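You operate a simulated robot arm through the tools that you are given. There is no shell and no other tool. Be economical: measure what you need, move in short steps, check, and stop when the job is done.

Carry out the task below with a simulated robot arm. There is one attempt and no reset: what you move stays moved.

TASK
Label the brown carton by the order card; slide it to the stop.
Fine: roll the label down before the carton moves; put the hand roller back.

It is judged by the outcome, as a careful person would: the job done as asked, and still so three seconds after it is handed in. It fails if anything else is knocked over, pushed out of place, dropped, spilled or broken.

THE ROBOT
A 7-joint arm with a two-finger parallel gripper, fixed in place. Base frame: the origin is at the foot of the arm, x ahead of it, y to its left, z up; the work surface is at about z = 0. Units: mm, rad, N and s.
With the tool pointing down near the work surface it reaches from about 240 to 620 mm from the base axis. Its first joint turns from -1.152 to 1.152 rad. Payload 2.6 kg.
The tool frame sits at the grasp point between the pads (the TCP): z along the fingers, y along the line on which they close. The tips reach 30 mm beyond it. Largest opening 94 mm; finger width 28, thickness 10; the body of the gripper, 50 by 96 mm, starts 55 mm behind the TCP.
Orientation is that of the tool frame in the base frame, as [roll, pitch, yaw] about the fixed x, y, z axes, in that order (R = Rz(yaw) Ry(pitch) Rx(roll)). With the fingers straight down and closing along the base's y, the tool's x points along the base's -x, its y along +y and its z along -z.

THE INTERFACE
- The arm moves only by the tool send_rows. Its argument "motion" is a list of rows, each a list of 3 entries, a list of its own where there are three numbers: the shift along the base's x, y, z in units of 25 mm (1.0 is 25 mm), then the turn, a rotation vector about the base's x, y, z in units of 4 degrees (1.0 is 4 degrees), then the closure in counts, from 0 (fully open) to 255 (shut). In form: [[[tx, ty, tz], [ax, ay, az], hand], ...]. A call has 1 to 12 rows; each row shifts and turns the commanded pose from where the row before left it. A call with a number of a shift or a turn outside -1 to 1 is refused whole. Rows are played at 5 a second. More than 50 mm and 0.15 rad between two rows, or a gripper value outside its range, and nothing of the call is played. Where a pose cannot be reached the arm comes as near as it can. A force on the tool above 90 N (or 10 N above the force at the start of the call, whichever is more), or a blocked arm, ends the call early, and 0.2 s more pass. Each finger travels about 72 mm/s and halts on what it meets, pressing with about 39 N; the grip force reading is that of the motor and also rises with nothing between the fingers. The clock runs only during rows and for 0.2 s after the last one: add rows that do not move to give the fingers time. It gives the time, the measured TCP pose, the force on the tool (base axes), the opening and the grip force at its end, in the units of the frame above (readings bear some noise), with the torque about the TCP (base axes, N m) and any sound that the robot's microphone picked up.
- Cameras (640 x 400 px; columns grow to the right, rows downward): "scene" is fixed at [31.3, 421.4, 576]; the picture's right is [-0.84, -0.54, 0.00], its down [-0.25, 0.39, -0.89] and it looks along [0.47, -0.75, -0.46] (base axes); focal length 315 px, centre (320, 200). "wrist" rides on the gripper at [76, 14, -102] in the tool frame; the picture's right is [-0.18, 0.98, 0.00], its down [-0.75, -0.14, -0.64] and it looks along [-0.63, -0.12, 0.77] (tool axes); focal length 243 px, centre (320, 200). There is no depth. A picture from a camera that has moved, and an enlarged one, comes with that camera's place and axes in the base frame and with its lens.
- get_image(camera): a new picture of that camera. No time passes.
- inspect(camera, box): a new picture of the part [left, top, right, bottom] of that camera's present view, enlarged. No time passes.
- finish_job(): hands the job in; it is judged then, once.

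Work in short steps. Places have to be worked out from the pictures, the camera data and where the tool is seen: move nearer, look again, correct. Check each grasp and each placing, and mend what went wrong. You have 120 turns and 84 pictures in all, those below and enlarged ones among them. Open the gripper and draw the arm clear of the work before you hand the job in, unless the task says otherwise; then end with one line.

The tools are called after "Request:" as name(argument=value, ...) on one line, values as JSON. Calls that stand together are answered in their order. send_rows: Moves the arm, as the interface text tells. Its arguments: {"type":"object","properties":{"motion":{"type":"array","items":{"type":"array"}}},"required":["motion"]} The other tools are called the same way: get_image (camera) takes a picture; inspect (camera, box) takes an enlarged picture of a part of a camera's view; finish_job () hands the job in.

At the start:

```text
time: 0.0
tcp_pos: [403.8, -98.1, 357.4]
tool_rot: [-3.141, 0.0, -3.141]
ft_force: [0.1, -0.8, -0.2]
moment: [0.02, 0.01, 0.02]
gripper_width: 94.0
grip_force: 0.0
```

scene: 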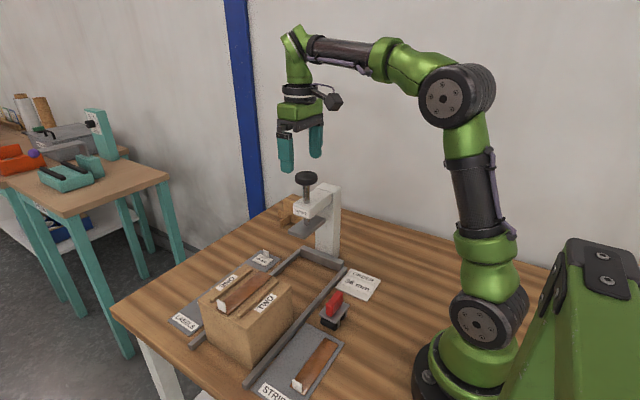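
wrist: 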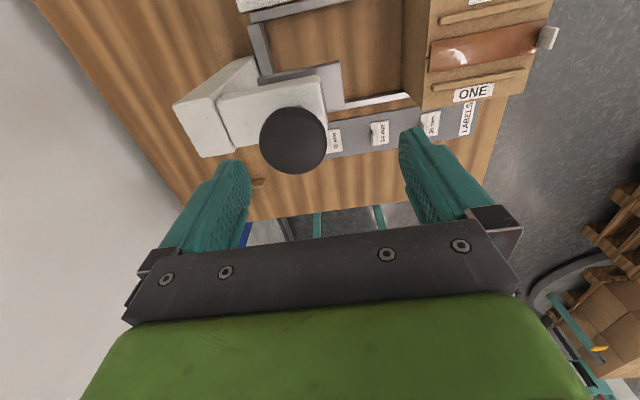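

I start by enlarging the scene to read the order card, the labels and the layout.

Request:
inspect(camera="scene", box=[160, 230, 400, 400])

Request:
inspect(camera="scene", box=[310, 250, 400, 310])

Request:
inspect(camera="wrist", box=[240, 0, 560, 200])

```text
2.35 times, centred on (280, 315) of scene
camera zoom: at [31.3, 421.4, 576.0], right [-0.84, -0.54, 0.0], down [-0.25, 0.39, -0.89], along [0.47, -0.75, -0.46], focal length 742 px, centre (414, -71)
```

zoom: 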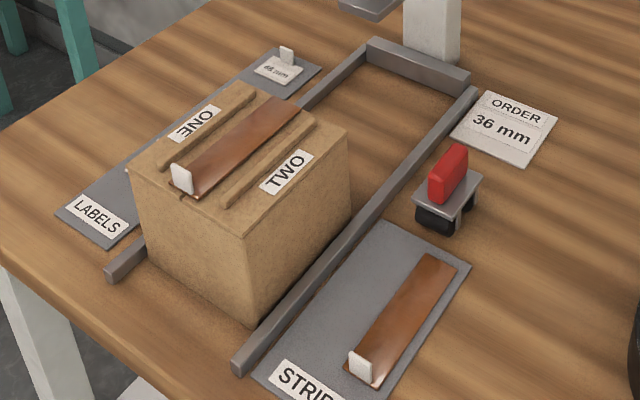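

```text
6.67 times, centred on (355, 280) of scene
camera zoom: at [31.3, 421.4, 576.0], right [-0.84, -0.54, 0.0], down [-0.25, 0.39, -0.89], along [0.47, -0.75, -0.46], focal length 2103 px, centre (87, -333)
```

zoom: 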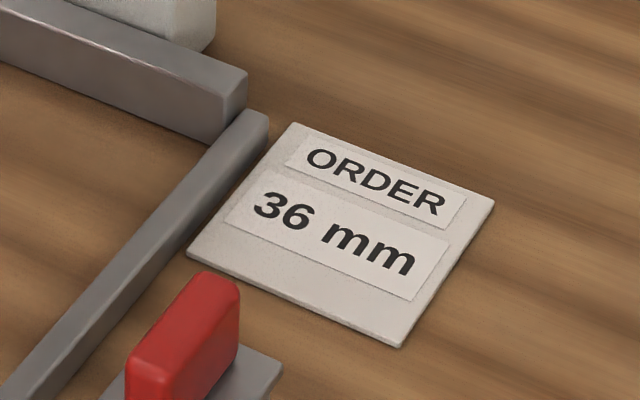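

```text
2.00 times, centred on (400, 100) of wrist
camera zoom: at [328.5, -83.9, 458.8], right [0.18, 0.98, 0.0], down [0.75, -0.14, 0.64], along [0.63, -0.12, -0.77], focal length 485 px, centre (160, 400)
```

zoom: 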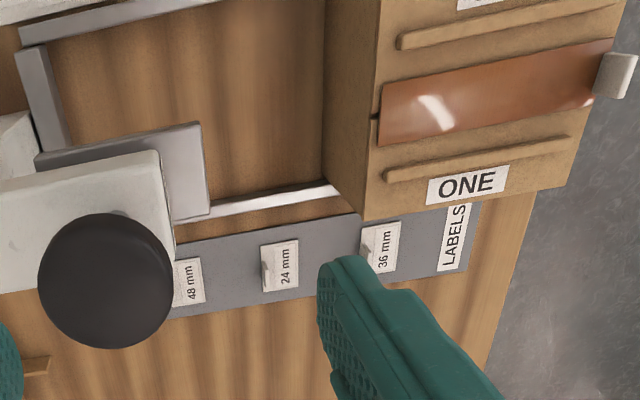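

The order is 36 mm. The label strip along the far side holds 48, 24 and 36. I move back and left for a better view of the carton and its surroundings.

Request:
send_rows(motion=[[[-1, 1, 0.5], [0, 1, 0], 0], [[-1, 1, 0.5], [0, 1, 0], 0], [[-1, 1, 0.5], [0, 1, 0], 0], [[-1, 1, 0.5], [0, 1, 0], 0], [[0, 1, 0], [0, 1, 0], 0], [[0, 1, 0], [0, 1, 0], 0]])

Request:
get_image(camera="wrist")

```text
time: 1.4
tcp_pos: [286.4, 45.9, 390.3]
tool_rot: [-3.141, -0.416, 3.138]
ft_force: [0.6, -0.3, 0.4]
moment: [-0.02, 0.05, 0.02]
gripper_width: 93.8
grip_force: 0.1
out of reach, approached as far as the arm can: row 5, 6
```

```text
78 pictures are left
camera wrist: at [258.4, 58.4, 513.6], right [0.17, 0.98, -0.07], down [0.95, -0.14, 0.28], along [0.27, -0.12, -0.96], focal length 243 px, centre (320, 200)
```

wrist: 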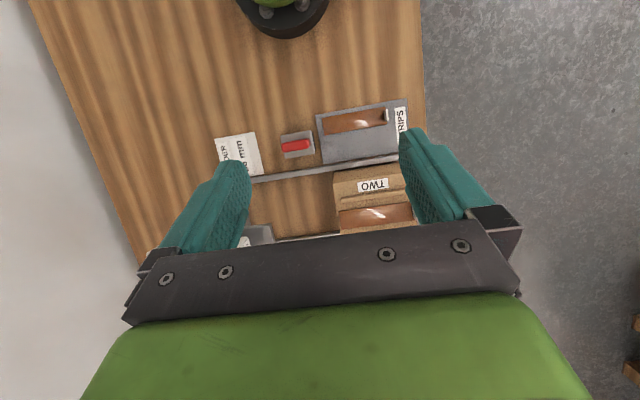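

Request:
inspect(camera="wrist", box=[210, 80, 430, 240])

Request:
inspect(camera="scene", box=[190, 260, 300, 330])

Request:
inspect(camera="scene", box=[240, 160, 400, 260])

```text
2.50 times, centred on (320, 160) of wrist
camera zoom: at [258.4, 58.4, 513.6], right [0.17, 0.98, -0.07], down [0.95, -0.14, 0.28], along [0.27, -0.12, -0.96], focal length 606 px, centre (320, 300)
```

zoom: 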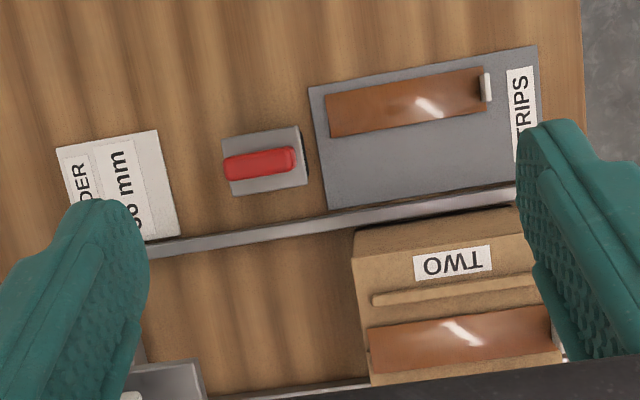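

```text
5.71 times, centred on (245, 295) of scene
camera zoom: at [31.3, 421.4, 576.0], right [-0.84, -0.54, 0.0], down [-0.25, 0.39, -0.89], along [0.47, -0.75, -0.46], focal length 1802 px, centre (749, -343)
```

zoom: 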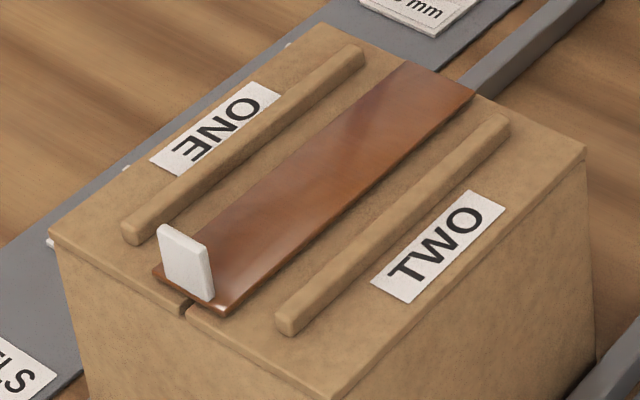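

```text
4.00 times, centred on (320, 210) of scene
camera zoom: at [31.3, 421.4, 576.0], right [-0.84, -0.54, 0.0], down [-0.25, 0.39, -0.89], along [0.47, -0.75, -0.46], focal length 1262 px, centre (320, 160)
```

zoom: 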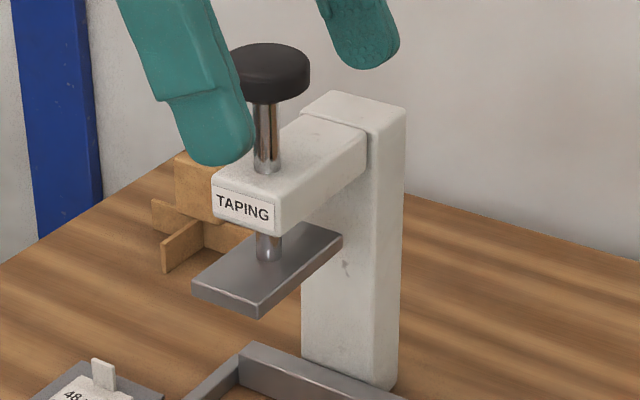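

The carton's seam already carries a tape strip between ridges. I lower and shift the camera for a close look at the carton's top and the labels.

Request:
send_rows(motion=[[[1, 0.8, -0.5], [0, -0.5, 0], 0], [[1, 0.8, -0.5], [0, 0, 0], 0], [[0.5, 0, 0], [0, 0, 0], 0]])

Request:
get_image(camera="wrist")

```text
time: 2.2
tcp_pos: [348.0, 85.3, 362.5]
tool_rot: [-3.14, -0.386, 3.141]
ft_force: [0.6, -1.1, -0.5]
moment: [-0.01, -0.03, -0.01]
gripper_width: 93.8
grip_force: 0.0
```

```text
74 pictures are left
camera wrist: at [316.4, 98.8, 486.2], right [0.17, 0.98, -0.07], down [0.94, -0.14, 0.31], along [0.3, -0.12, -0.95], focal length 243 px, centre (320, 200)
```

wrist: 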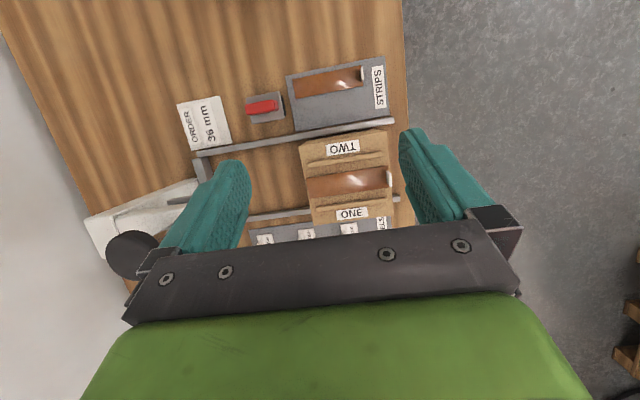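

Whole layout visible; I zoom in for detail.

Request:
inspect(camera="wrist", box=[230, 110, 410, 245])

Request:
inspect(camera="wrist", box=[170, 50, 410, 230])

```text
2.96 times, centred on (320, 178) of wrist
camera zoom: at [316.4, 98.8, 486.2], right [0.17, 0.98, -0.07], down [0.94, -0.14, 0.31], along [0.3, -0.12, -0.95], focal length 719 px, centre (320, 267)
```

zoom: 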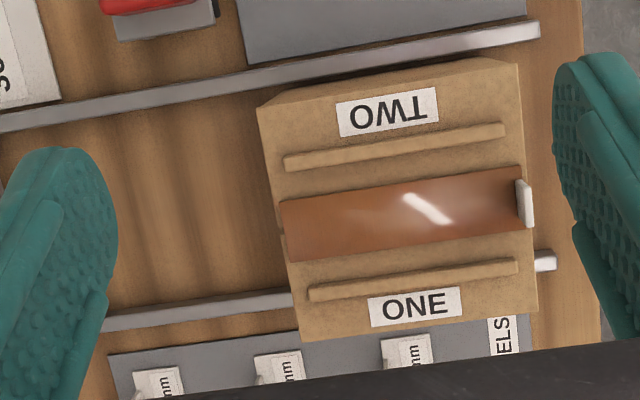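

```text
2.22 times, centred on (290, 140) of wrist
camera zoom: at [316.4, 98.8, 486.2], right [0.17, 0.98, -0.07], down [0.94, -0.14, 0.31], along [0.3, -0.12, -0.95], focal length 539 px, centre (387, 333)
```

zoom: 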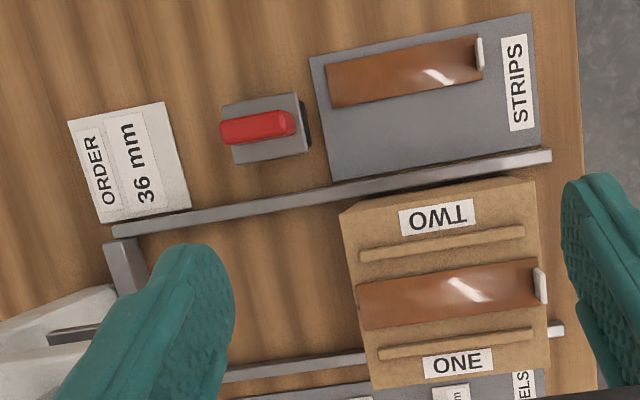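

The channel between ridges (x≈378–443, top z≈122) is the clear label place on the carton. Now I look closely at the hand roller and labels, and the press clearance.

Request:
inspect(camera="scene", box=[310, 285, 358, 335])

Request:
inspect(camera="scene", box=[240, 240, 360, 320])

Request:
send_rows(motion=[[[0, 0, 0], [0, -1, 0], 0], [[1, 0, -1], [0, -1, 0], 0], [[1, 0, -1], [0, -1, 0], 0], [[0.5, 0.2, -0.5], [0, -1, 0], 0], [[0, 0, 0], [0, -1, 0], 0], [[0, 0, 0], [0, -0.6, 0], 0]])

Request:
get_image(camera="wrist")

```text
8.00 times, centred on (334, 310) of scene
camera zoom: at [31.3, 421.4, 576.0], right [-0.84, -0.54, 0.0], down [-0.25, 0.39, -0.89], along [0.47, -0.75, -0.46], focal length 2523 px, centre (208, -680)
```

zoom: 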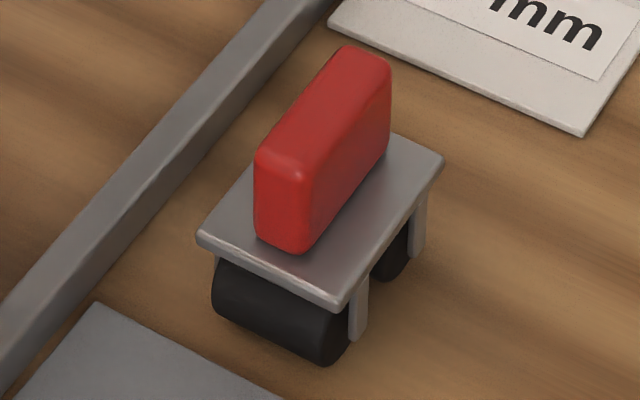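

```text
5.00 times, centred on (300, 280) of scene
camera zoom: at [31.3, 421.4, 576.0], right [-0.84, -0.54, 0.0], down [-0.25, 0.39, -0.89], along [0.47, -0.75, -0.46], focal length 1577 px, centre (420, -200)
```

zoom: 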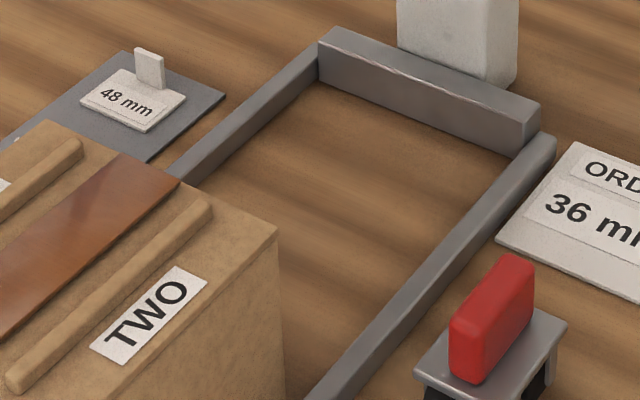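

```text
time: 3.6
tcp_pos: [410.2, 89.9, 301.8]
tool_rot: [3.141, 0.009, 3.139]
ft_force: [0.7, -0.1, 0.6]
moment: [0.0, -0.03, -0.02]
gripper_width: 94.1
grip_force: 0.0
```

```text
69 pictures are left
camera wrist: at [333.4, 103.8, 402.8], right [0.18, 0.98, 0.0], down [0.75, -0.14, 0.65], along [0.64, -0.12, -0.76], focal length 243 px, centre (320, 200)
```

wrist: 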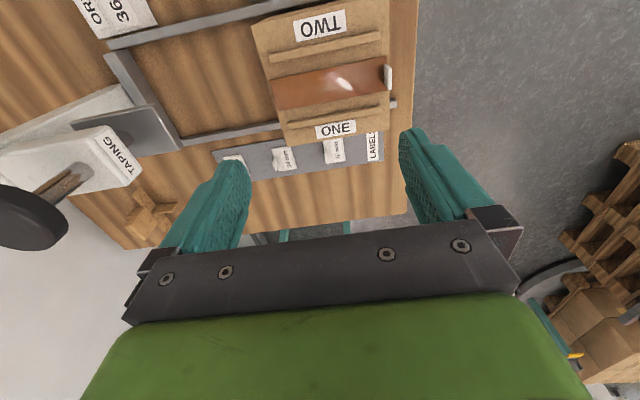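

Tab on each label faces ±y, so the default closing direction fits. I go above the 36 mm label (≈556, 85) with a 16° tilt so the camera stays clear of the carton, and look again.

Request:
send_rows(motion=[[[1, 0, 0], [0, 1, 0], 60], [[1, 0, -0.5], [0, 1, 0], 60], [[1, 0, -0.5], [0, 1, 0], 60], [[1, 0, -0.5], [0, 1, 0], 60], [[1, 0, -1], [0, 0, 0], 60], [[0.8, 0, -1], [0, 0, 0], 60], [[0, 0, 0], [0, 0, 0], 60]])

Request:
get_image(camera="wrist")

Request:
get_image(camera="scene")

```text
time: 5.2
tcp_pos: [525.6, 87.7, 236.2]
tool_rot: [-3.141, -0.271, 3.141]
ft_force: [0.1, 0.4, -0.5]
moment: [0.0, -0.01, -0.01]
gripper_width: 72.0
grip_force: 0.1
out of reach, approached as far as the arm can: row 5, 6
```

```text
68 pictures are left
camera wrist: at [478.9, 101.6, 353.6], right [0.18, 0.98, -0.05], down [0.9, -0.14, 0.42], along [0.4, -0.12, -0.91], focal length 243 px, centre (320, 200)
```

wrist: 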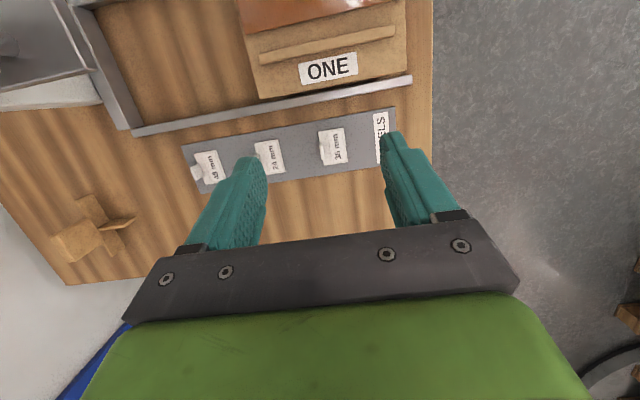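

```text
67 pictures are left
```

scene: 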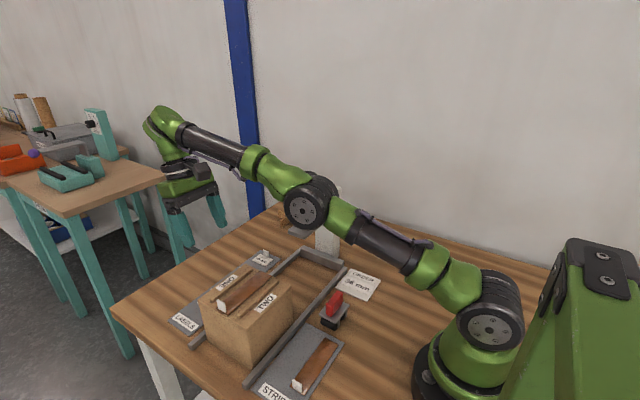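

Request:
inspect(camera="wrist", box=[250, 100, 410, 200])

```text
4.00 times, centred on (330, 150) of wrist
camera zoom: at [478.9, 101.6, 353.6], right [0.18, 0.98, -0.05], down [0.9, -0.14, 0.42], along [0.4, -0.12, -0.91], focal length 970 px, centre (280, 400)
```

zoom: 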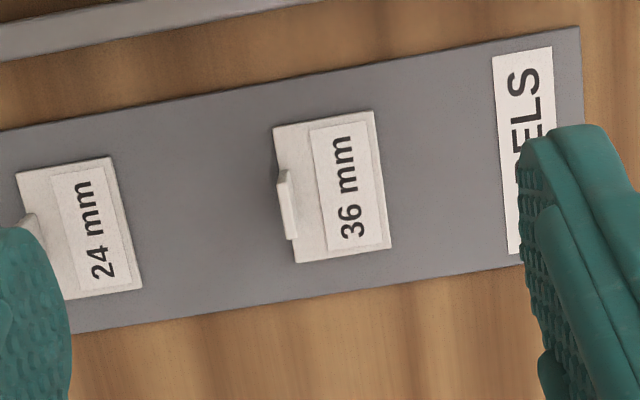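

Label 36 spans x 529–579, y 71–107, its tab at y≈72, x≈554. I reduce the tilt to about 8° and come down over the tab.

Request:
send_rows(motion=[[[0, -0.2, -1], [0, -1, 0], 100], [[0.4, -0.2, -1], [0, -1, 0], 115], [[0.6, -0.2, -1], [0, 0, 0], 115], [[0, 0, -1], [0, 0, 0], 115], [[0, 0, 0], [0, 0, 0], 115]])

Request:
get_image(camera="wrist")

```text
time: 6.4
tcp_pos: [549.6, 74.3, 134.7]
tool_rot: [-3.141, -0.133, 3.141]
ft_force: [0.4, -0.4, 0.2]
moment: [0.05, 0.01, -0.03]
gripper_width: 51.7
grip_force: 0.1
```

```text
65 pictures are left
camera wrist: at [487.4, 88.2, 245.8], right [0.18, 0.98, -0.02], down [0.83, -0.14, 0.54], along [0.52, -0.12, -0.84], focal length 243 px, centre (320, 200)
```

wrist: 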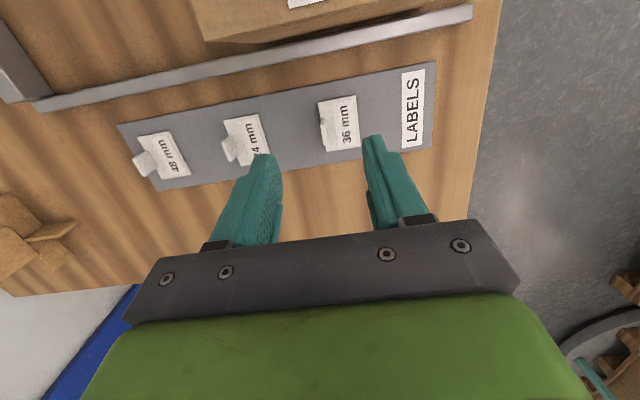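

Request:
inspect(camera="wrist", box=[290, 80, 390, 160])

```text
5.00 times, centred on (340, 120) of wrist
camera zoom: at [487.4, 88.2, 245.8], right [0.18, 0.98, -0.02], down [0.83, -0.14, 0.54], along [0.52, -0.12, -0.84], focal length 1213 px, centre (220, 600)
```

zoom: 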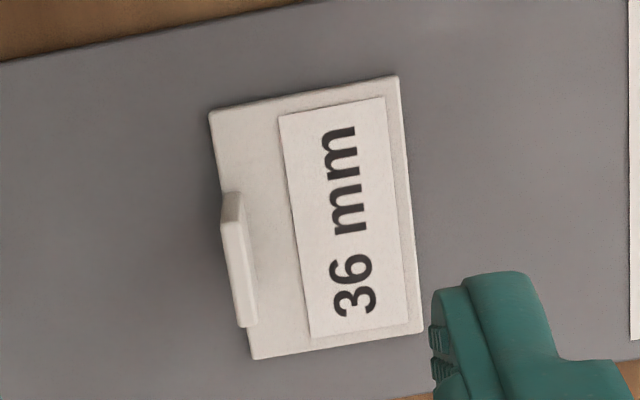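

Tab: x 545–565, y 71–75, top z≈24. Descending to grip it with tips about 8 mm above the table.

Request:
send_rows(motion=[[[0.3, -0.05, -1], [0, 0, 0], 115], [[0, 0, -1], [0, 0, 0], 115], [[0, 0, -1], [0, 0, 0], 115], [[0, 0, -0.7], [0, 0, 0], 115], [[0, 0, 0], [0, 0, 0], 115]])

Request:
get_image(camera="wrist")

Request:
inspect(camera="scene", box=[140, 200, 320, 320])

```text
time: 7.6
tcp_pos: [555.9, 73.6, 40.9]
tool_rot: [3.14, -0.132, 3.141]
ft_force: [-0.1, 0.6, -0.8]
moment: [0.0, -0.02, -0.02]
gripper_width: 51.3
grip_force: 0.1
```

```text
63 pictures are left
camera wrist: at [494.2, 87.9, 151.5], right [0.18, 0.98, -0.02], down [0.83, -0.14, 0.54], along [0.52, -0.12, -0.84], focal length 243 px, centre (320, 200)
```

wrist: 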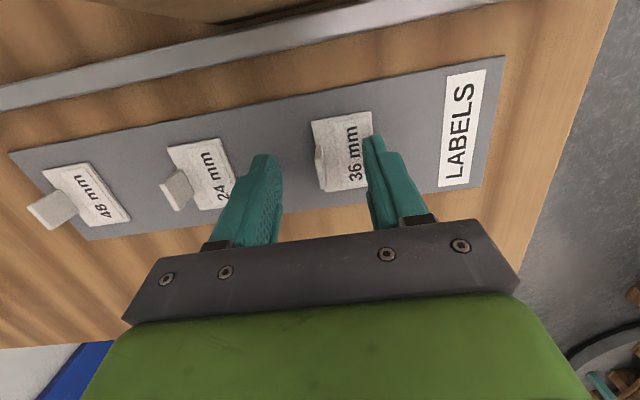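

```text
3.33 times, centred on (230, 260) of scene
camera zoom: at [31.3, 421.4, 576.0], right [-0.84, -0.54, 0.0], down [-0.25, 0.39, -0.89], along [0.47, -0.75, -0.46], focal length 1051 px, centre (620, 0)
```

zoom: 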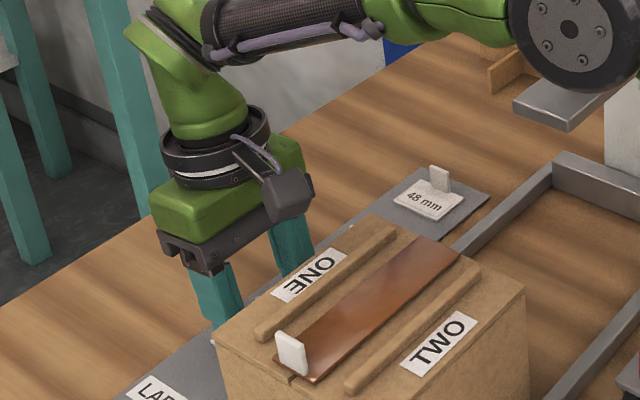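

Tips straddle the tab without touching. Closing.

Request:
send_rows(motion=[[[0, 0, 0], [0, 0, 0], 180], [[0, 0, 0], [0, 0, 0], 255], [[0, 0, 0], [0, 0, 0], 255], [[0, 0, 0], [0, 0, 0], 255]])

Request:
get_image(camera="wrist")

```text
time: 8.6
tcp_pos: [556.1, 73.6, 41.7]
tool_rot: [3.141, -0.132, 3.141]
ft_force: [-0.8, 0.3, -0.3]
moment: [0.03, -0.02, -0.01]
gripper_width: 0.0
grip_force: 33.8
```

```text
61 pictures are left
camera wrist: at [494.2, 87.7, 151.8], right [0.18, 0.98, -0.02], down [0.83, -0.14, 0.54], along [0.52, -0.12, -0.84], focal length 243 px, centre (320, 200)
```

wrist: 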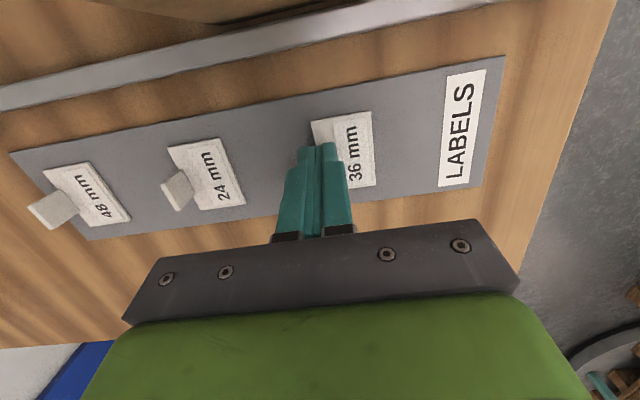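

Gap closed to 0: the tab was missed. The label hasn't moved; I look closer.

Request:
inspect(camera="wrist", box=[280, 100, 400, 200])

Request:
inspect(camera="wrist", box=[20, 120, 260, 240])

```text
4.00 times, centred on (340, 150) of wrist
camera zoom: at [494.2, 87.7, 151.8], right [0.18, 0.98, -0.02], down [0.83, -0.14, 0.54], along [0.52, -0.12, -0.84], focal length 970 px, centre (240, 400)
```

zoom: 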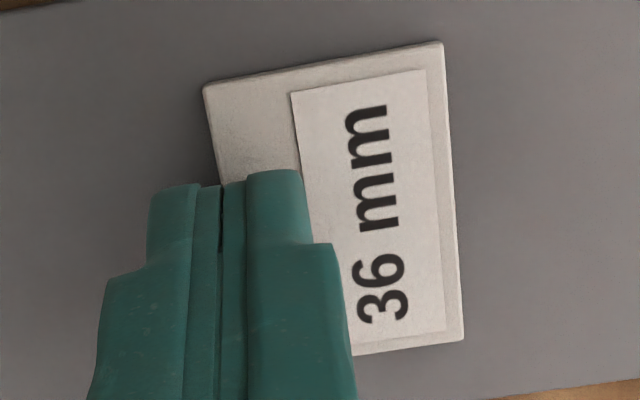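

```text
2.67 times, centred on (140, 180) of wrist
camera zoom: at [494.2, 87.7, 151.8], right [0.18, 0.98, -0.02], down [0.83, -0.14, 0.54], along [0.52, -0.12, -0.84], focal length 647 px, centre (800, 253)
```

zoom: 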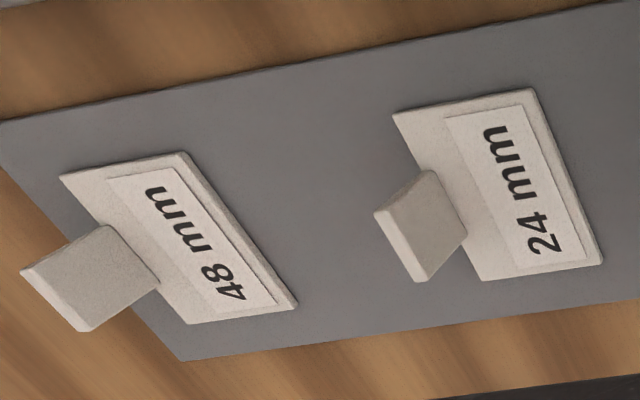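

Fingers cover where the tab should be; a short lift will tell whether it is held.

Request:
send_rows(motion=[[[0, 0, 0.5], [0, 0, 0], 255], [[0, 0, 0.5], [0, 0, 0], 255], [[0, 0, 0], [0, 0, 0], 255]])

Request:
get_image(camera="wrist")

```text
time: 9.4
tcp_pos: [557.2, 74.2, 67.1]
tool_rot: [3.141, -0.133, -3.141]
ft_force: [0.8, 0.2, 0.0]
moment: [0.0, -0.04, 0.0]
gripper_width: 0.0
grip_force: 34.6
```

```text
58 pictures are left
camera wrist: at [496.4, 88.2, 178.3], right [0.18, 0.98, -0.02], down [0.83, -0.14, 0.54], along [0.52, -0.12, -0.84], focal length 243 px, centre (320, 200)
```

wrist: 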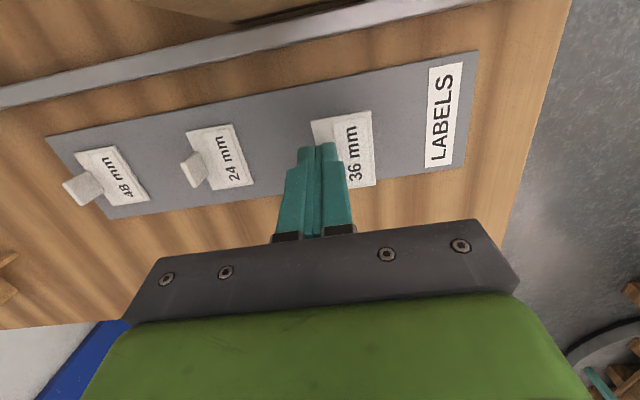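

The label is held (it moved with the gripper). I lift it, keep the same tilt, and carry it back over the carton, high.

Request:
send_rows(motion=[[[0, 0, 1], [0, 0, 0], 255], [[0, 0, 1], [0, 0, 0], 255], [[0, 0, 1], [0, 0, 0], 255], [[0, 0, 1], [0, 0, 0], 255], [[0, 0, 1], [0, 0, 0], 255], [[0, 0, 1], [0, 0, 0], 255], [[-1, 0, 0.2], [0, 0, 0], 255], [[-1, 0, 0], [0, 0, 0], 255], [[-1, 0, 0], [0, 0, 0], 255], [[-1, 0, 0], [0, 0, 0], 255], [[-1, 0, 0], [0, 0, 0], 255], [[0, 0, 0], [0, 0, 0], 255]])

Request:
get_image(camera="wrist")

Request:
inspect(camera="scene", box=[180, 140, 380, 320])

```text
time: 12.0
tcp_pos: [435.1, 74.5, 221.5]
tool_rot: [3.141, -0.131, -3.141]
ft_force: [-0.6, 0.1, 0.2]
moment: [0.02, 0.01, 0.03]
gripper_width: 0.0
grip_force: 33.8
```

```text
57 pictures are left
camera wrist: at [372.3, 88.2, 331.9], right [0.18, 0.98, -0.02], down [0.83, -0.14, 0.54], along [0.52, -0.12, -0.84], focal length 243 px, centre (320, 200)
```

wrist: 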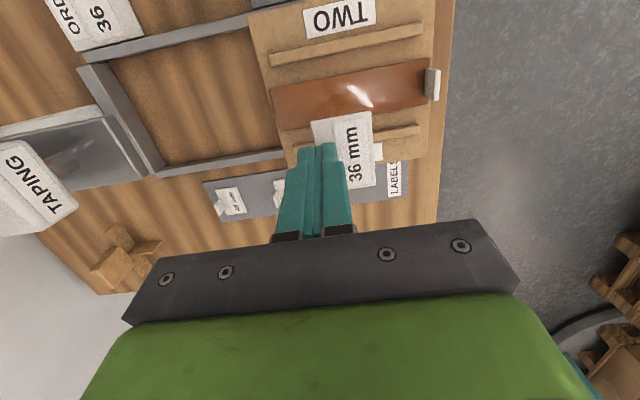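

```text
2.22 times, centred on (280, 230) of scene
camera zoom: at [31.3, 421.4, 576.0], right [-0.84, -0.54, 0.0], down [-0.25, 0.39, -0.89], along [0.47, -0.75, -0.46], focal length 701 px, centre (409, 133)
```

zoom: 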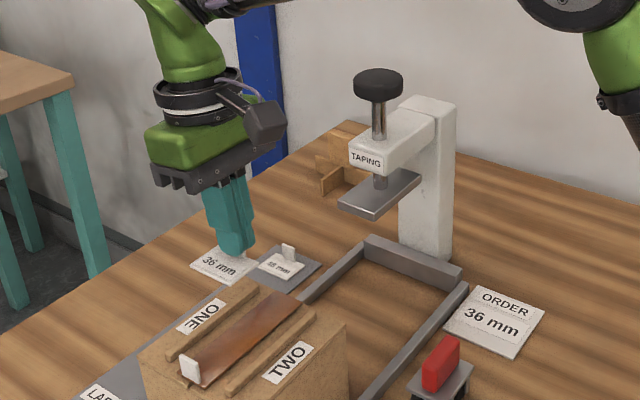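

The press plate overhangs the lane near the stop, and the label's tab might only just pass under it. I zoom in to measure the plate height from both cameras.

Request:
inspect(camera="scene", box=[276, 190, 346, 245])

Request:
inspect(camera="wrist", box=[20, 90, 180, 200])

Request:
inspect(camera="wrist", box=[230, 0, 450, 160])

Request:
inspect(camera="scene", box=[190, 258, 300, 330])

```text
7.27 times, centred on (311, 218) of scene
camera zoom: at [31.3, 421.4, 576.0], right [-0.84, -0.54, 0.0], down [-0.25, 0.39, -0.89], along [0.47, -0.75, -0.46], focal length 2294 px, centre (386, 73)
```

zoom: 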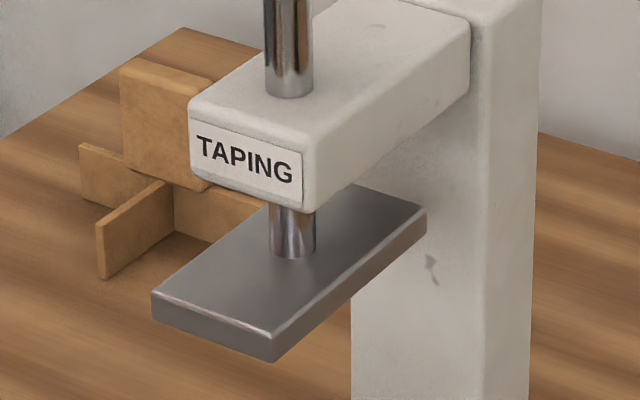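

```text
3.64 times, centred on (100, 145) of wrist
camera zoom: at [372.3, 88.2, 331.9], right [0.18, 0.98, -0.02], down [0.83, -0.14, 0.54], along [0.52, -0.12, -0.84], focal length 882 px, centre (1120, 400)
```

zoom: 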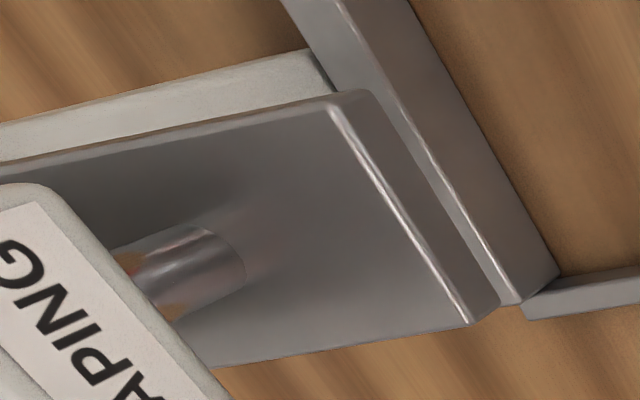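

```text
2.50 times, centred on (340, 80) of wrist
camera zoom: at [372.3, 88.2, 331.9], right [0.18, 0.98, -0.02], down [0.83, -0.14, 0.54], along [0.52, -0.12, -0.84], focal length 606 px, centre (270, 500)
```

zoom: 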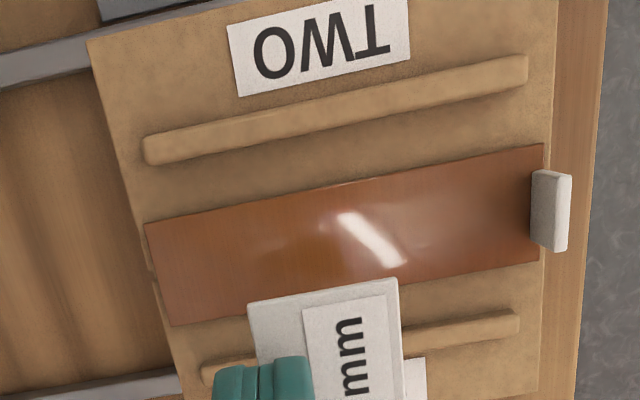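

```text
5.56 times, centred on (245, 294) of scene
camera zoom: at [31.3, 421.4, 576.0], right [-0.84, -0.54, 0.0], down [-0.25, 0.39, -0.89], along [0.47, -0.75, -0.46], focal length 1752 px, centre (737, -322)
```

zoom: 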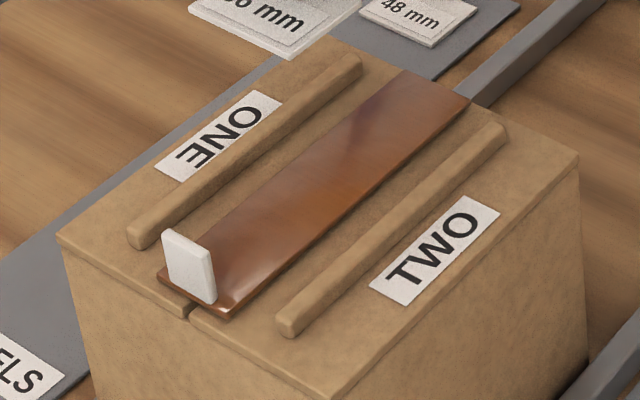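

Refined triangulation: plate underside z≈155, tape top z≈125, tab ≈22 mm tall, so it passes with ~8 mm to spare. I'll set the label centred in x (≈410) and at y≈72, so the roller has room clear of the tape strip's tab. Moving over the spot.

Request:
send_rows(motion=[[[-0.5, -0.4, 0], [0, 0, 0], 255], [[-0.44, -0.32, -0.6], [0, 0, 0], 255], [[0, 0, -0.6], [0, 0, 0], 255], [[0, 0, -0.6], [0, 0, 0], 255], [[0, 0, 0], [0, 0, 0], 255]])

Request:
inspect(camera="wrist", box=[230, 20, 510, 200])

Request:
inspect(camera="scene", box=[190, 230, 310, 310])

```text
time: 13.2
tcp_pos: [407.6, 53.7, 175.5]
tool_rot: [3.14, -0.132, -3.14]
ft_force: [0.4, -0.1, -0.1]
moment: [-0.03, -0.02, 0.01]
gripper_width: 0.0
grip_force: 33.9
```

```text
2.22 times, centred on (370, 110) of wrist
camera zoom: at [346.5, 68.2, 287.0], right [0.18, 0.98, -0.02], down [0.83, -0.14, 0.54], along [0.52, -0.12, -0.84], focal length 539 px, centre (209, 400)
```

zoom: 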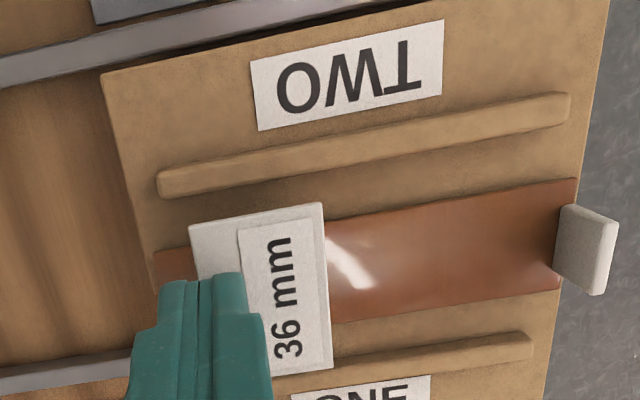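

```text
5.00 times, centred on (250, 270) of scene
camera zoom: at [31.3, 421.4, 576.0], right [-0.84, -0.54, 0.0], down [-0.25, 0.39, -0.89], along [0.47, -0.75, -0.46], focal length 1577 px, centre (670, -150)
```

zoom: 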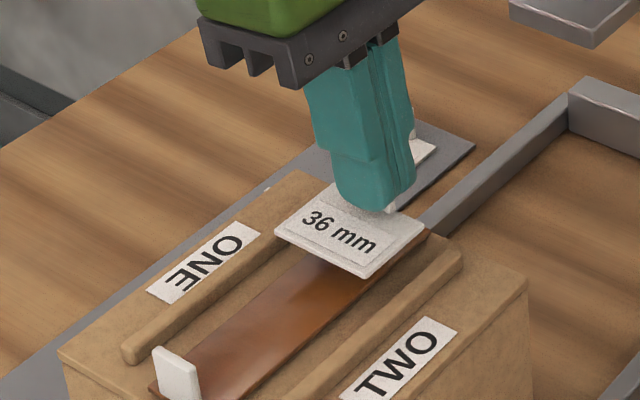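

Label centre ≈(409.5, 70), between the ridges. Shifting 2 mm in −x and lowering gently.

Request:
send_rows(motion=[[[-0.08, 0, -0.2], [0, 0, 0], 255], [[0, 0, -0.16], [0, 0, 0], 255], [[0, 0, 0], [0, 0, 0], 255]])

Request:
inspect(camera="scene", box=[200, 250, 290, 310])

```text
time: 14.0
tcp_pos: [406.6, 55.3, 169.2]
tool_rot: [-3.141, -0.132, 3.141]
ft_force: [0.0, 0.0, 0.3]
moment: [-0.02, 0.05, -0.02]
gripper_width: 0.0
grip_force: 34.1
```

```text
6.67 times, centred on (245, 280) of scene
camera zoom: at [31.3, 421.4, 576.0], right [-0.84, -0.54, 0.0], down [-0.25, 0.39, -0.89], along [0.47, -0.75, -0.46], focal length 2103 px, centre (820, -333)
```

zoom: 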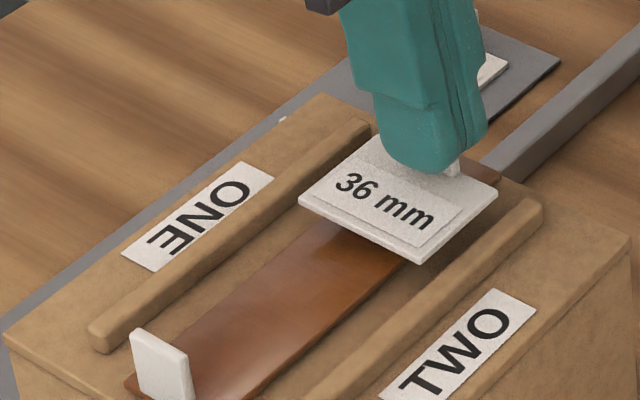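

Still a few mm above. Lowering in 1.5 mm steps.

Request:
send_rows(motion=[[[0, 0, -0.06], [0, 0, 0], 255], [[0, 0, -0.06], [0, 0, 0], 255], [[0, 0, -0.04], [0, 0, 0], 255], [[0, 0, 0], [0, 0, 0], 255]])

Request:
inspect(camera="wrist", box=[230, 20, 510, 200])

```text
time: 15.0
tcp_pos: [405.5, 54.1, 164.9]
tool_rot: [3.142, -0.133, 3.141]
ft_force: [0.2, -0.4, -0.3]
moment: [0.0, 0.0, 0.01]
gripper_width: 0.0
grip_force: 34.2
```

```text
2.22 times, centred on (370, 110) of wrist
camera zoom: at [343.9, 68.9, 275.2], right [0.18, 0.98, -0.02], down [0.83, -0.14, 0.54], along [0.52, -0.12, -0.84], focal length 539 px, centre (209, 400)
```

zoom: 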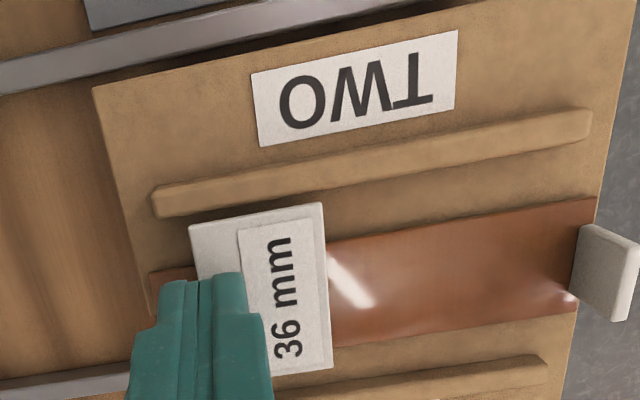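

Request:
send_rows(motion=[[[0, 0, -0.04], [0, 0, 0], 255], [[0, 0, -0.04], [0, 0, 0], 255], [[0, 0, 0], [0, 0, 0], 255]])

Request:
inspect(camera="scene", box=[210, 255, 270, 295])

```text
time: 15.8
tcp_pos: [406.0, 55.3, 163.7]
tool_rot: [3.14, -0.135, 3.141]
ft_force: [-1.0, -0.2, -0.7]
moment: [-0.01, 0.01, -0.02]
gripper_width: 0.1
grip_force: 33.9
```

```text
10.00 times, centred on (240, 275) of scene
camera zoom: at [31.3, 421.4, 576.0], right [-0.84, -0.54, 0.0], down [-0.25, 0.39, -0.89], along [0.47, -0.75, -0.46], focal length 3154 px, centre (1120, -550)
```

zoom: 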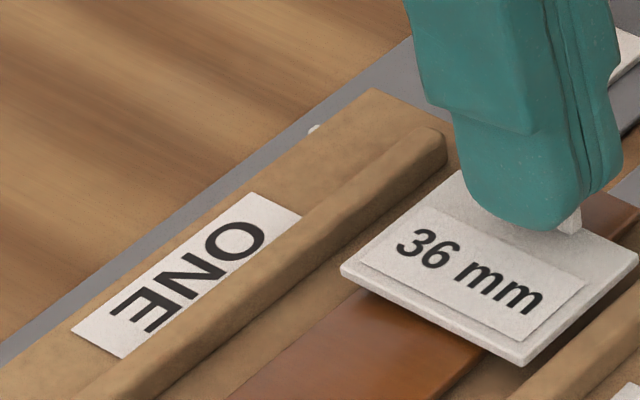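

Request:
send_rows(motion=[[[0, 0, -0.04], [0, 0, 0], 255], [[0, 0, -0.04], [0, 0, 0], 255], [[0, 0, 0], [0, 0, 0], 255]])

```text
time: 16.6
tcp_pos: [406.6, 54.0, 161.0]
tool_rot: [-3.141, -0.134, 3.141]
ft_force: [0.9, -0.3, 0.7]
moment: [0.02, 0.0, 0.02]
gripper_width: 0.1
grip_force: 33.6
```

Request:
send_rows(motion=[[[0, 0, -0.03], [0, 0, 0], 255], [[0, 0, -0.03], [0, 0, 0], 255], [[0, 0, 0], [0, 0, 0], 255]])

Request:
inspect(camera="scene", box=[210, 255, 270, 295])

```text
time: 17.4
tcp_pos: [406.0, 54.2, 159.1]
tool_rot: [3.141, -0.133, 3.141]
ft_force: [0.6, -0.2, 2.5]
moment: [0.05, -0.04, -0.01]
gripper_width: 0.2
grip_force: 34.0
```

```text
10.00 times, centred on (240, 275) of scene
camera zoom: at [31.3, 421.4, 576.0], right [-0.84, -0.54, 0.0], down [-0.25, 0.39, -0.89], along [0.47, -0.75, -0.46], focal length 3154 px, centre (1120, -550)
```

zoom: 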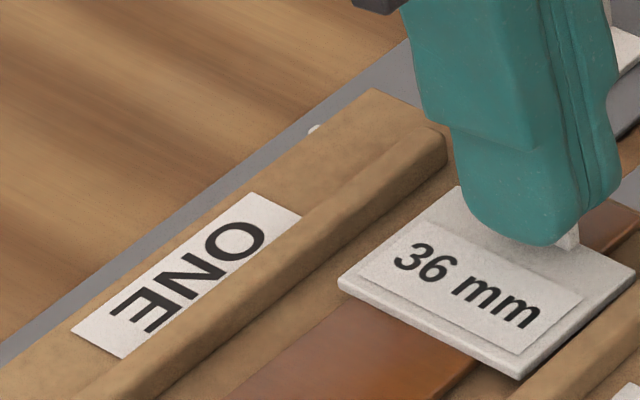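

Contact felt (2.5 N). Opening slightly and lifting straight off.

Request:
send_rows(motion=[[[0, 0, 0], [0, 0, 0], 215], [[0, 0, 0], [0, 0, 0], 215], [[0, 0, 0], [0, 0, 0], 215], [[0, 0, 0.5], [0, 0, 0], 215], [[0, 0, 1], [0, 0, 0], 215], [[0, 0, 1], [0, 0, 0], 215], [[0, 0, 0.5], [0, 0, 0], 215]])

Request:
inspect(camera="wrist", box=[230, 20, 510, 200])

Request:
inspect(camera="scene", box=[190, 250, 300, 320])

```text
time: 19.0
tcp_pos: [406.0, 54.4, 234.7]
tool_rot: [-3.141, -0.131, -3.141]
ft_force: [-0.1, -0.8, 0.0]
moment: [0.0, 0.01, -0.01]
gripper_width: 14.6
grip_force: 0.1
```

```text
2.22 times, centred on (370, 110) of wrist
camera zoom: at [343.9, 68.9, 345.7], right [0.18, 0.98, -0.02], down [0.83, -0.14, 0.54], along [0.52, -0.12, -0.84], focal length 539 px, centre (209, 400)
```

zoom: 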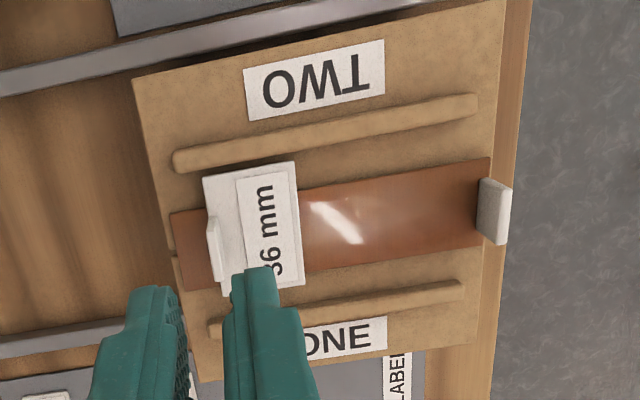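

```text
5.71 times, centred on (245, 285) of scene
camera zoom: at [31.3, 421.4, 576.0], right [-0.84, -0.54, 0.0], down [-0.25, 0.39, -0.89], along [0.47, -0.75, -0.46], focal length 1802 px, centre (749, -286)
```

zoom: 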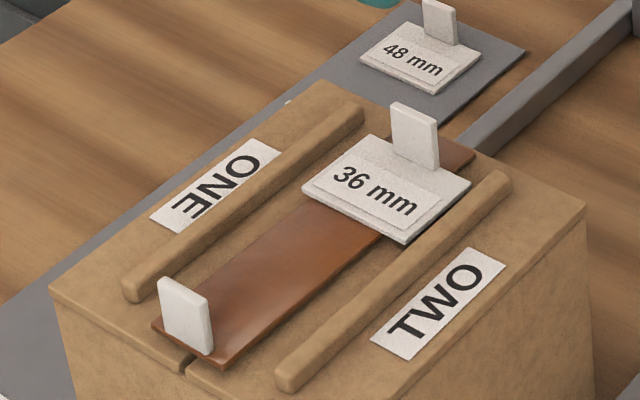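

The 36 mm label sits square and flat. Next the roller: I remove the tilt, yaw 90° (to close along x on the handle) while moving toward it at height.

Request:
send_rows(motion=[[[0, 0, 0.4], [0, -0.95, 0], 120], [[0, 0, 0], [0, -0.95, 0], 120], [[-0.5, -0.3, 0], [0, 0, 1], 120], [[-0.5, -0.3, 0], [0, 0, 1], 120], [[-0.5, -0.3, 0], [0, 0, 1], 120], [[-0.5, -0.3, 0], [0, 0, 1], 120], [[-0.5, -0.3, 0], [0, 0, 1], 120], [[-0.5, -0.3, 0], [0, 0, 1], 120], [[-0.5, -0.3, 0], [0, 0, 1], 120], [[-0.5, -0.3, 0], [0, 0, 1], 120], [[-0.5, -0.3, 0], [0, 0, 1], 120], [[-0.5, -0.3, 0], [0, 0, 1], 120]])

Request:
send_rows(motion=[[[0, 0, 0], [0, 0, 1], 120], [[0, 0, 0], [0, 0, 1], 120], [[0, 0, 0], [0, 0, 1], 120], [[0, 0, 0], [0, 0, 1], 120], [[0, 0, 0], [0, 0, 1], 120], [[0, 0, 0], [0, 0, 1], 120], [[0, 0, 0], [0, 0, 1], 120], [[0, 0, 0], [0, 0, 1], 120], [[0, 0, 0], [0, 0, 1], 120], [[0, 0, 0], [0, 0, 1], 120], [[0, 0, 0], [0, 0, 1], 120], [[0, 0, 0], [0, 0, 1], 120]])

Request:
get_image(camera="wrist")

```text
time: 21.6
tcp_pos: [282.4, -19.7, 242.6]
tool_rot: [-3.141, -0.002, -2.444]
ft_force: [0.2, 0.4, 1.1]
moment: [-0.02, -0.01, -0.01]
gripper_width: 49.8
grip_force: 0.0
```

```text
time: 24.2
tcp_pos: [280.2, -21.1, 244.9]
tool_rot: [-3.141, 0.0, -1.604]
ft_force: [0.0, 0.1, -0.1]
moment: [-0.02, -0.01, 0.01]
gripper_width: 49.8
grip_force: 0.1
```

```text
43 pictures are left
camera wrist: at [264.6, -96.4, 345.8], right [-0.98, 0.22, 0.0], down [0.17, 0.75, 0.64], along [0.14, 0.63, -0.77], focal length 243 px, centre (320, 200)
```

wrist: 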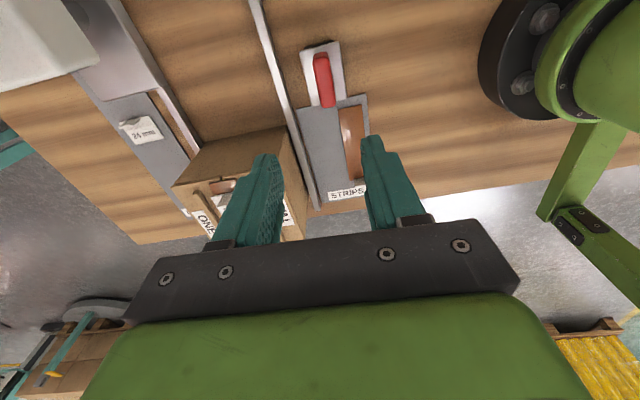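

Request:
inspect(camera="wrist", box=[250, 20, 410, 130])

```text
3.64 times, centred on (330, 75) of wrist
camera zoom: at [264.6, -96.4, 345.8], right [-0.98, 0.22, 0.0], down [0.17, 0.75, 0.64], along [0.14, 0.63, -0.77], focal length 882 px, centre (284, 654)
```

zoom: 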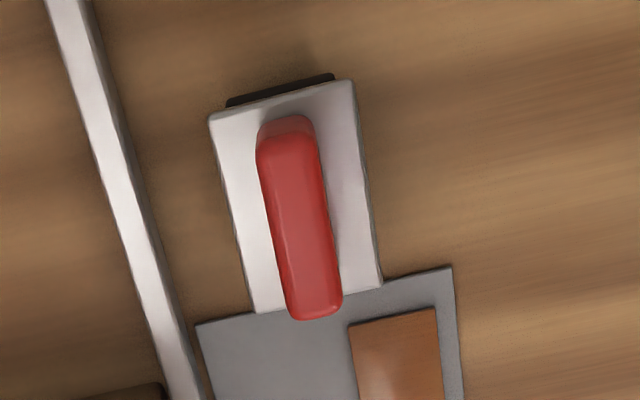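

Roller plate: x 253–297, y −55–4, top z≈38; handle centred (275, −25), z 38–64. I descend to grip the handle, tips a few mm above its plate.

Request:
send_rows(motion=[[[-0.2, -0.16, -1], [0, 0, 0.47], 120], [[0, 0, -1], [0, 0, 0], 120], [[0, 0, -1], [0, 0, 0], 120], [[0, 0, -1], [0, 0, 0], 120], [[0, 0, -1], [0, 0, 0], 120], [[0, 0, 0], [0, 0, 0], 120]])

Request:
get_image(camera="wrist")

Request:
inspect(camera="scene", box=[270, 220, 410, 340])

```text
time: 25.6
tcp_pos: [276.2, -24.3, 118.7]
tool_rot: [-3.141, 0.001, -1.572]
ft_force: [-0.6, 0.6, 0.4]
moment: [0.03, 0.0, 0.0]
gripper_width: 49.9
grip_force: 0.0
```

```text
41 pictures are left
camera wrist: at [262.1, -100.0, 220.2], right [-0.98, 0.19, 0.0], down [0.14, 0.75, 0.64], along [0.12, 0.63, -0.77], focal length 243 px, centre (320, 200)
```

wrist: 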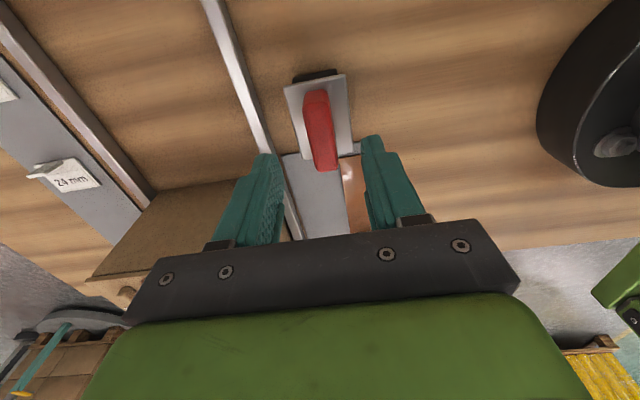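

```text
3.33 times, centred on (340, 280) of scene
camera zoom: at [31.3, 421.4, 576.0], right [-0.84, -0.54, 0.0], down [-0.25, 0.39, -0.89], along [0.47, -0.75, -0.46], focal length 1051 px, centre (253, -67)
```

zoom: 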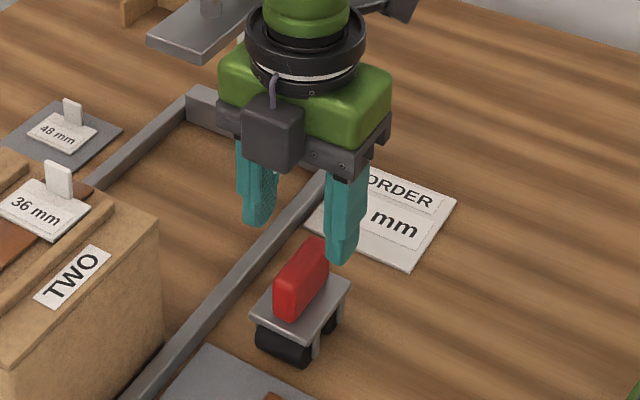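

Handle is centred between the fingers. Descending 45 mm more and closing.

Request:
send_rows(motion=[[[-0.04, -0.03, -1], [0, 0, 0], 120], [[0, 0, -0.8], [0, 0, 0], 120], [[0, 0, 0], [0, 0, 0], 120], [[0, 0, 0], [0, 0, 0], 200], [[0, 0, 0], [0, 0, 0], 230], [[0, 0, 0], [0, 0, 0], 255], [[0, 0, 0], [0, 0, 0], 255]])

Request:
inspect(camera="scene", box=[290, 260, 380, 340])

```text
time: 27.2
tcp_pos: [275.3, -24.7, 75.0]
tool_rot: [-3.137, 0.001, -1.572]
ft_force: [-1.3, -0.6, 29.5]
moment: [0.0, 0.17, -0.01]
gripper_width: 17.7
grip_force: 39.2
```

```text
5.00 times, centred on (335, 300) of scene
camera zoom: at [31.2, 421.4, 576.0], right [-0.84, -0.54, 0.0], down [-0.25, 0.39, -0.89], along [0.47, -0.75, -0.46], focal length 1577 px, centre (245, -300)
```

zoom: 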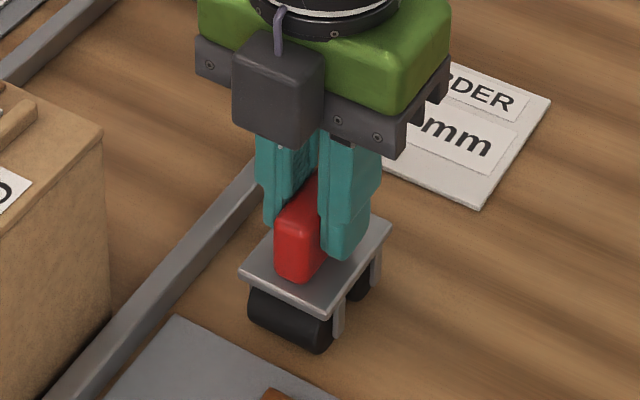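

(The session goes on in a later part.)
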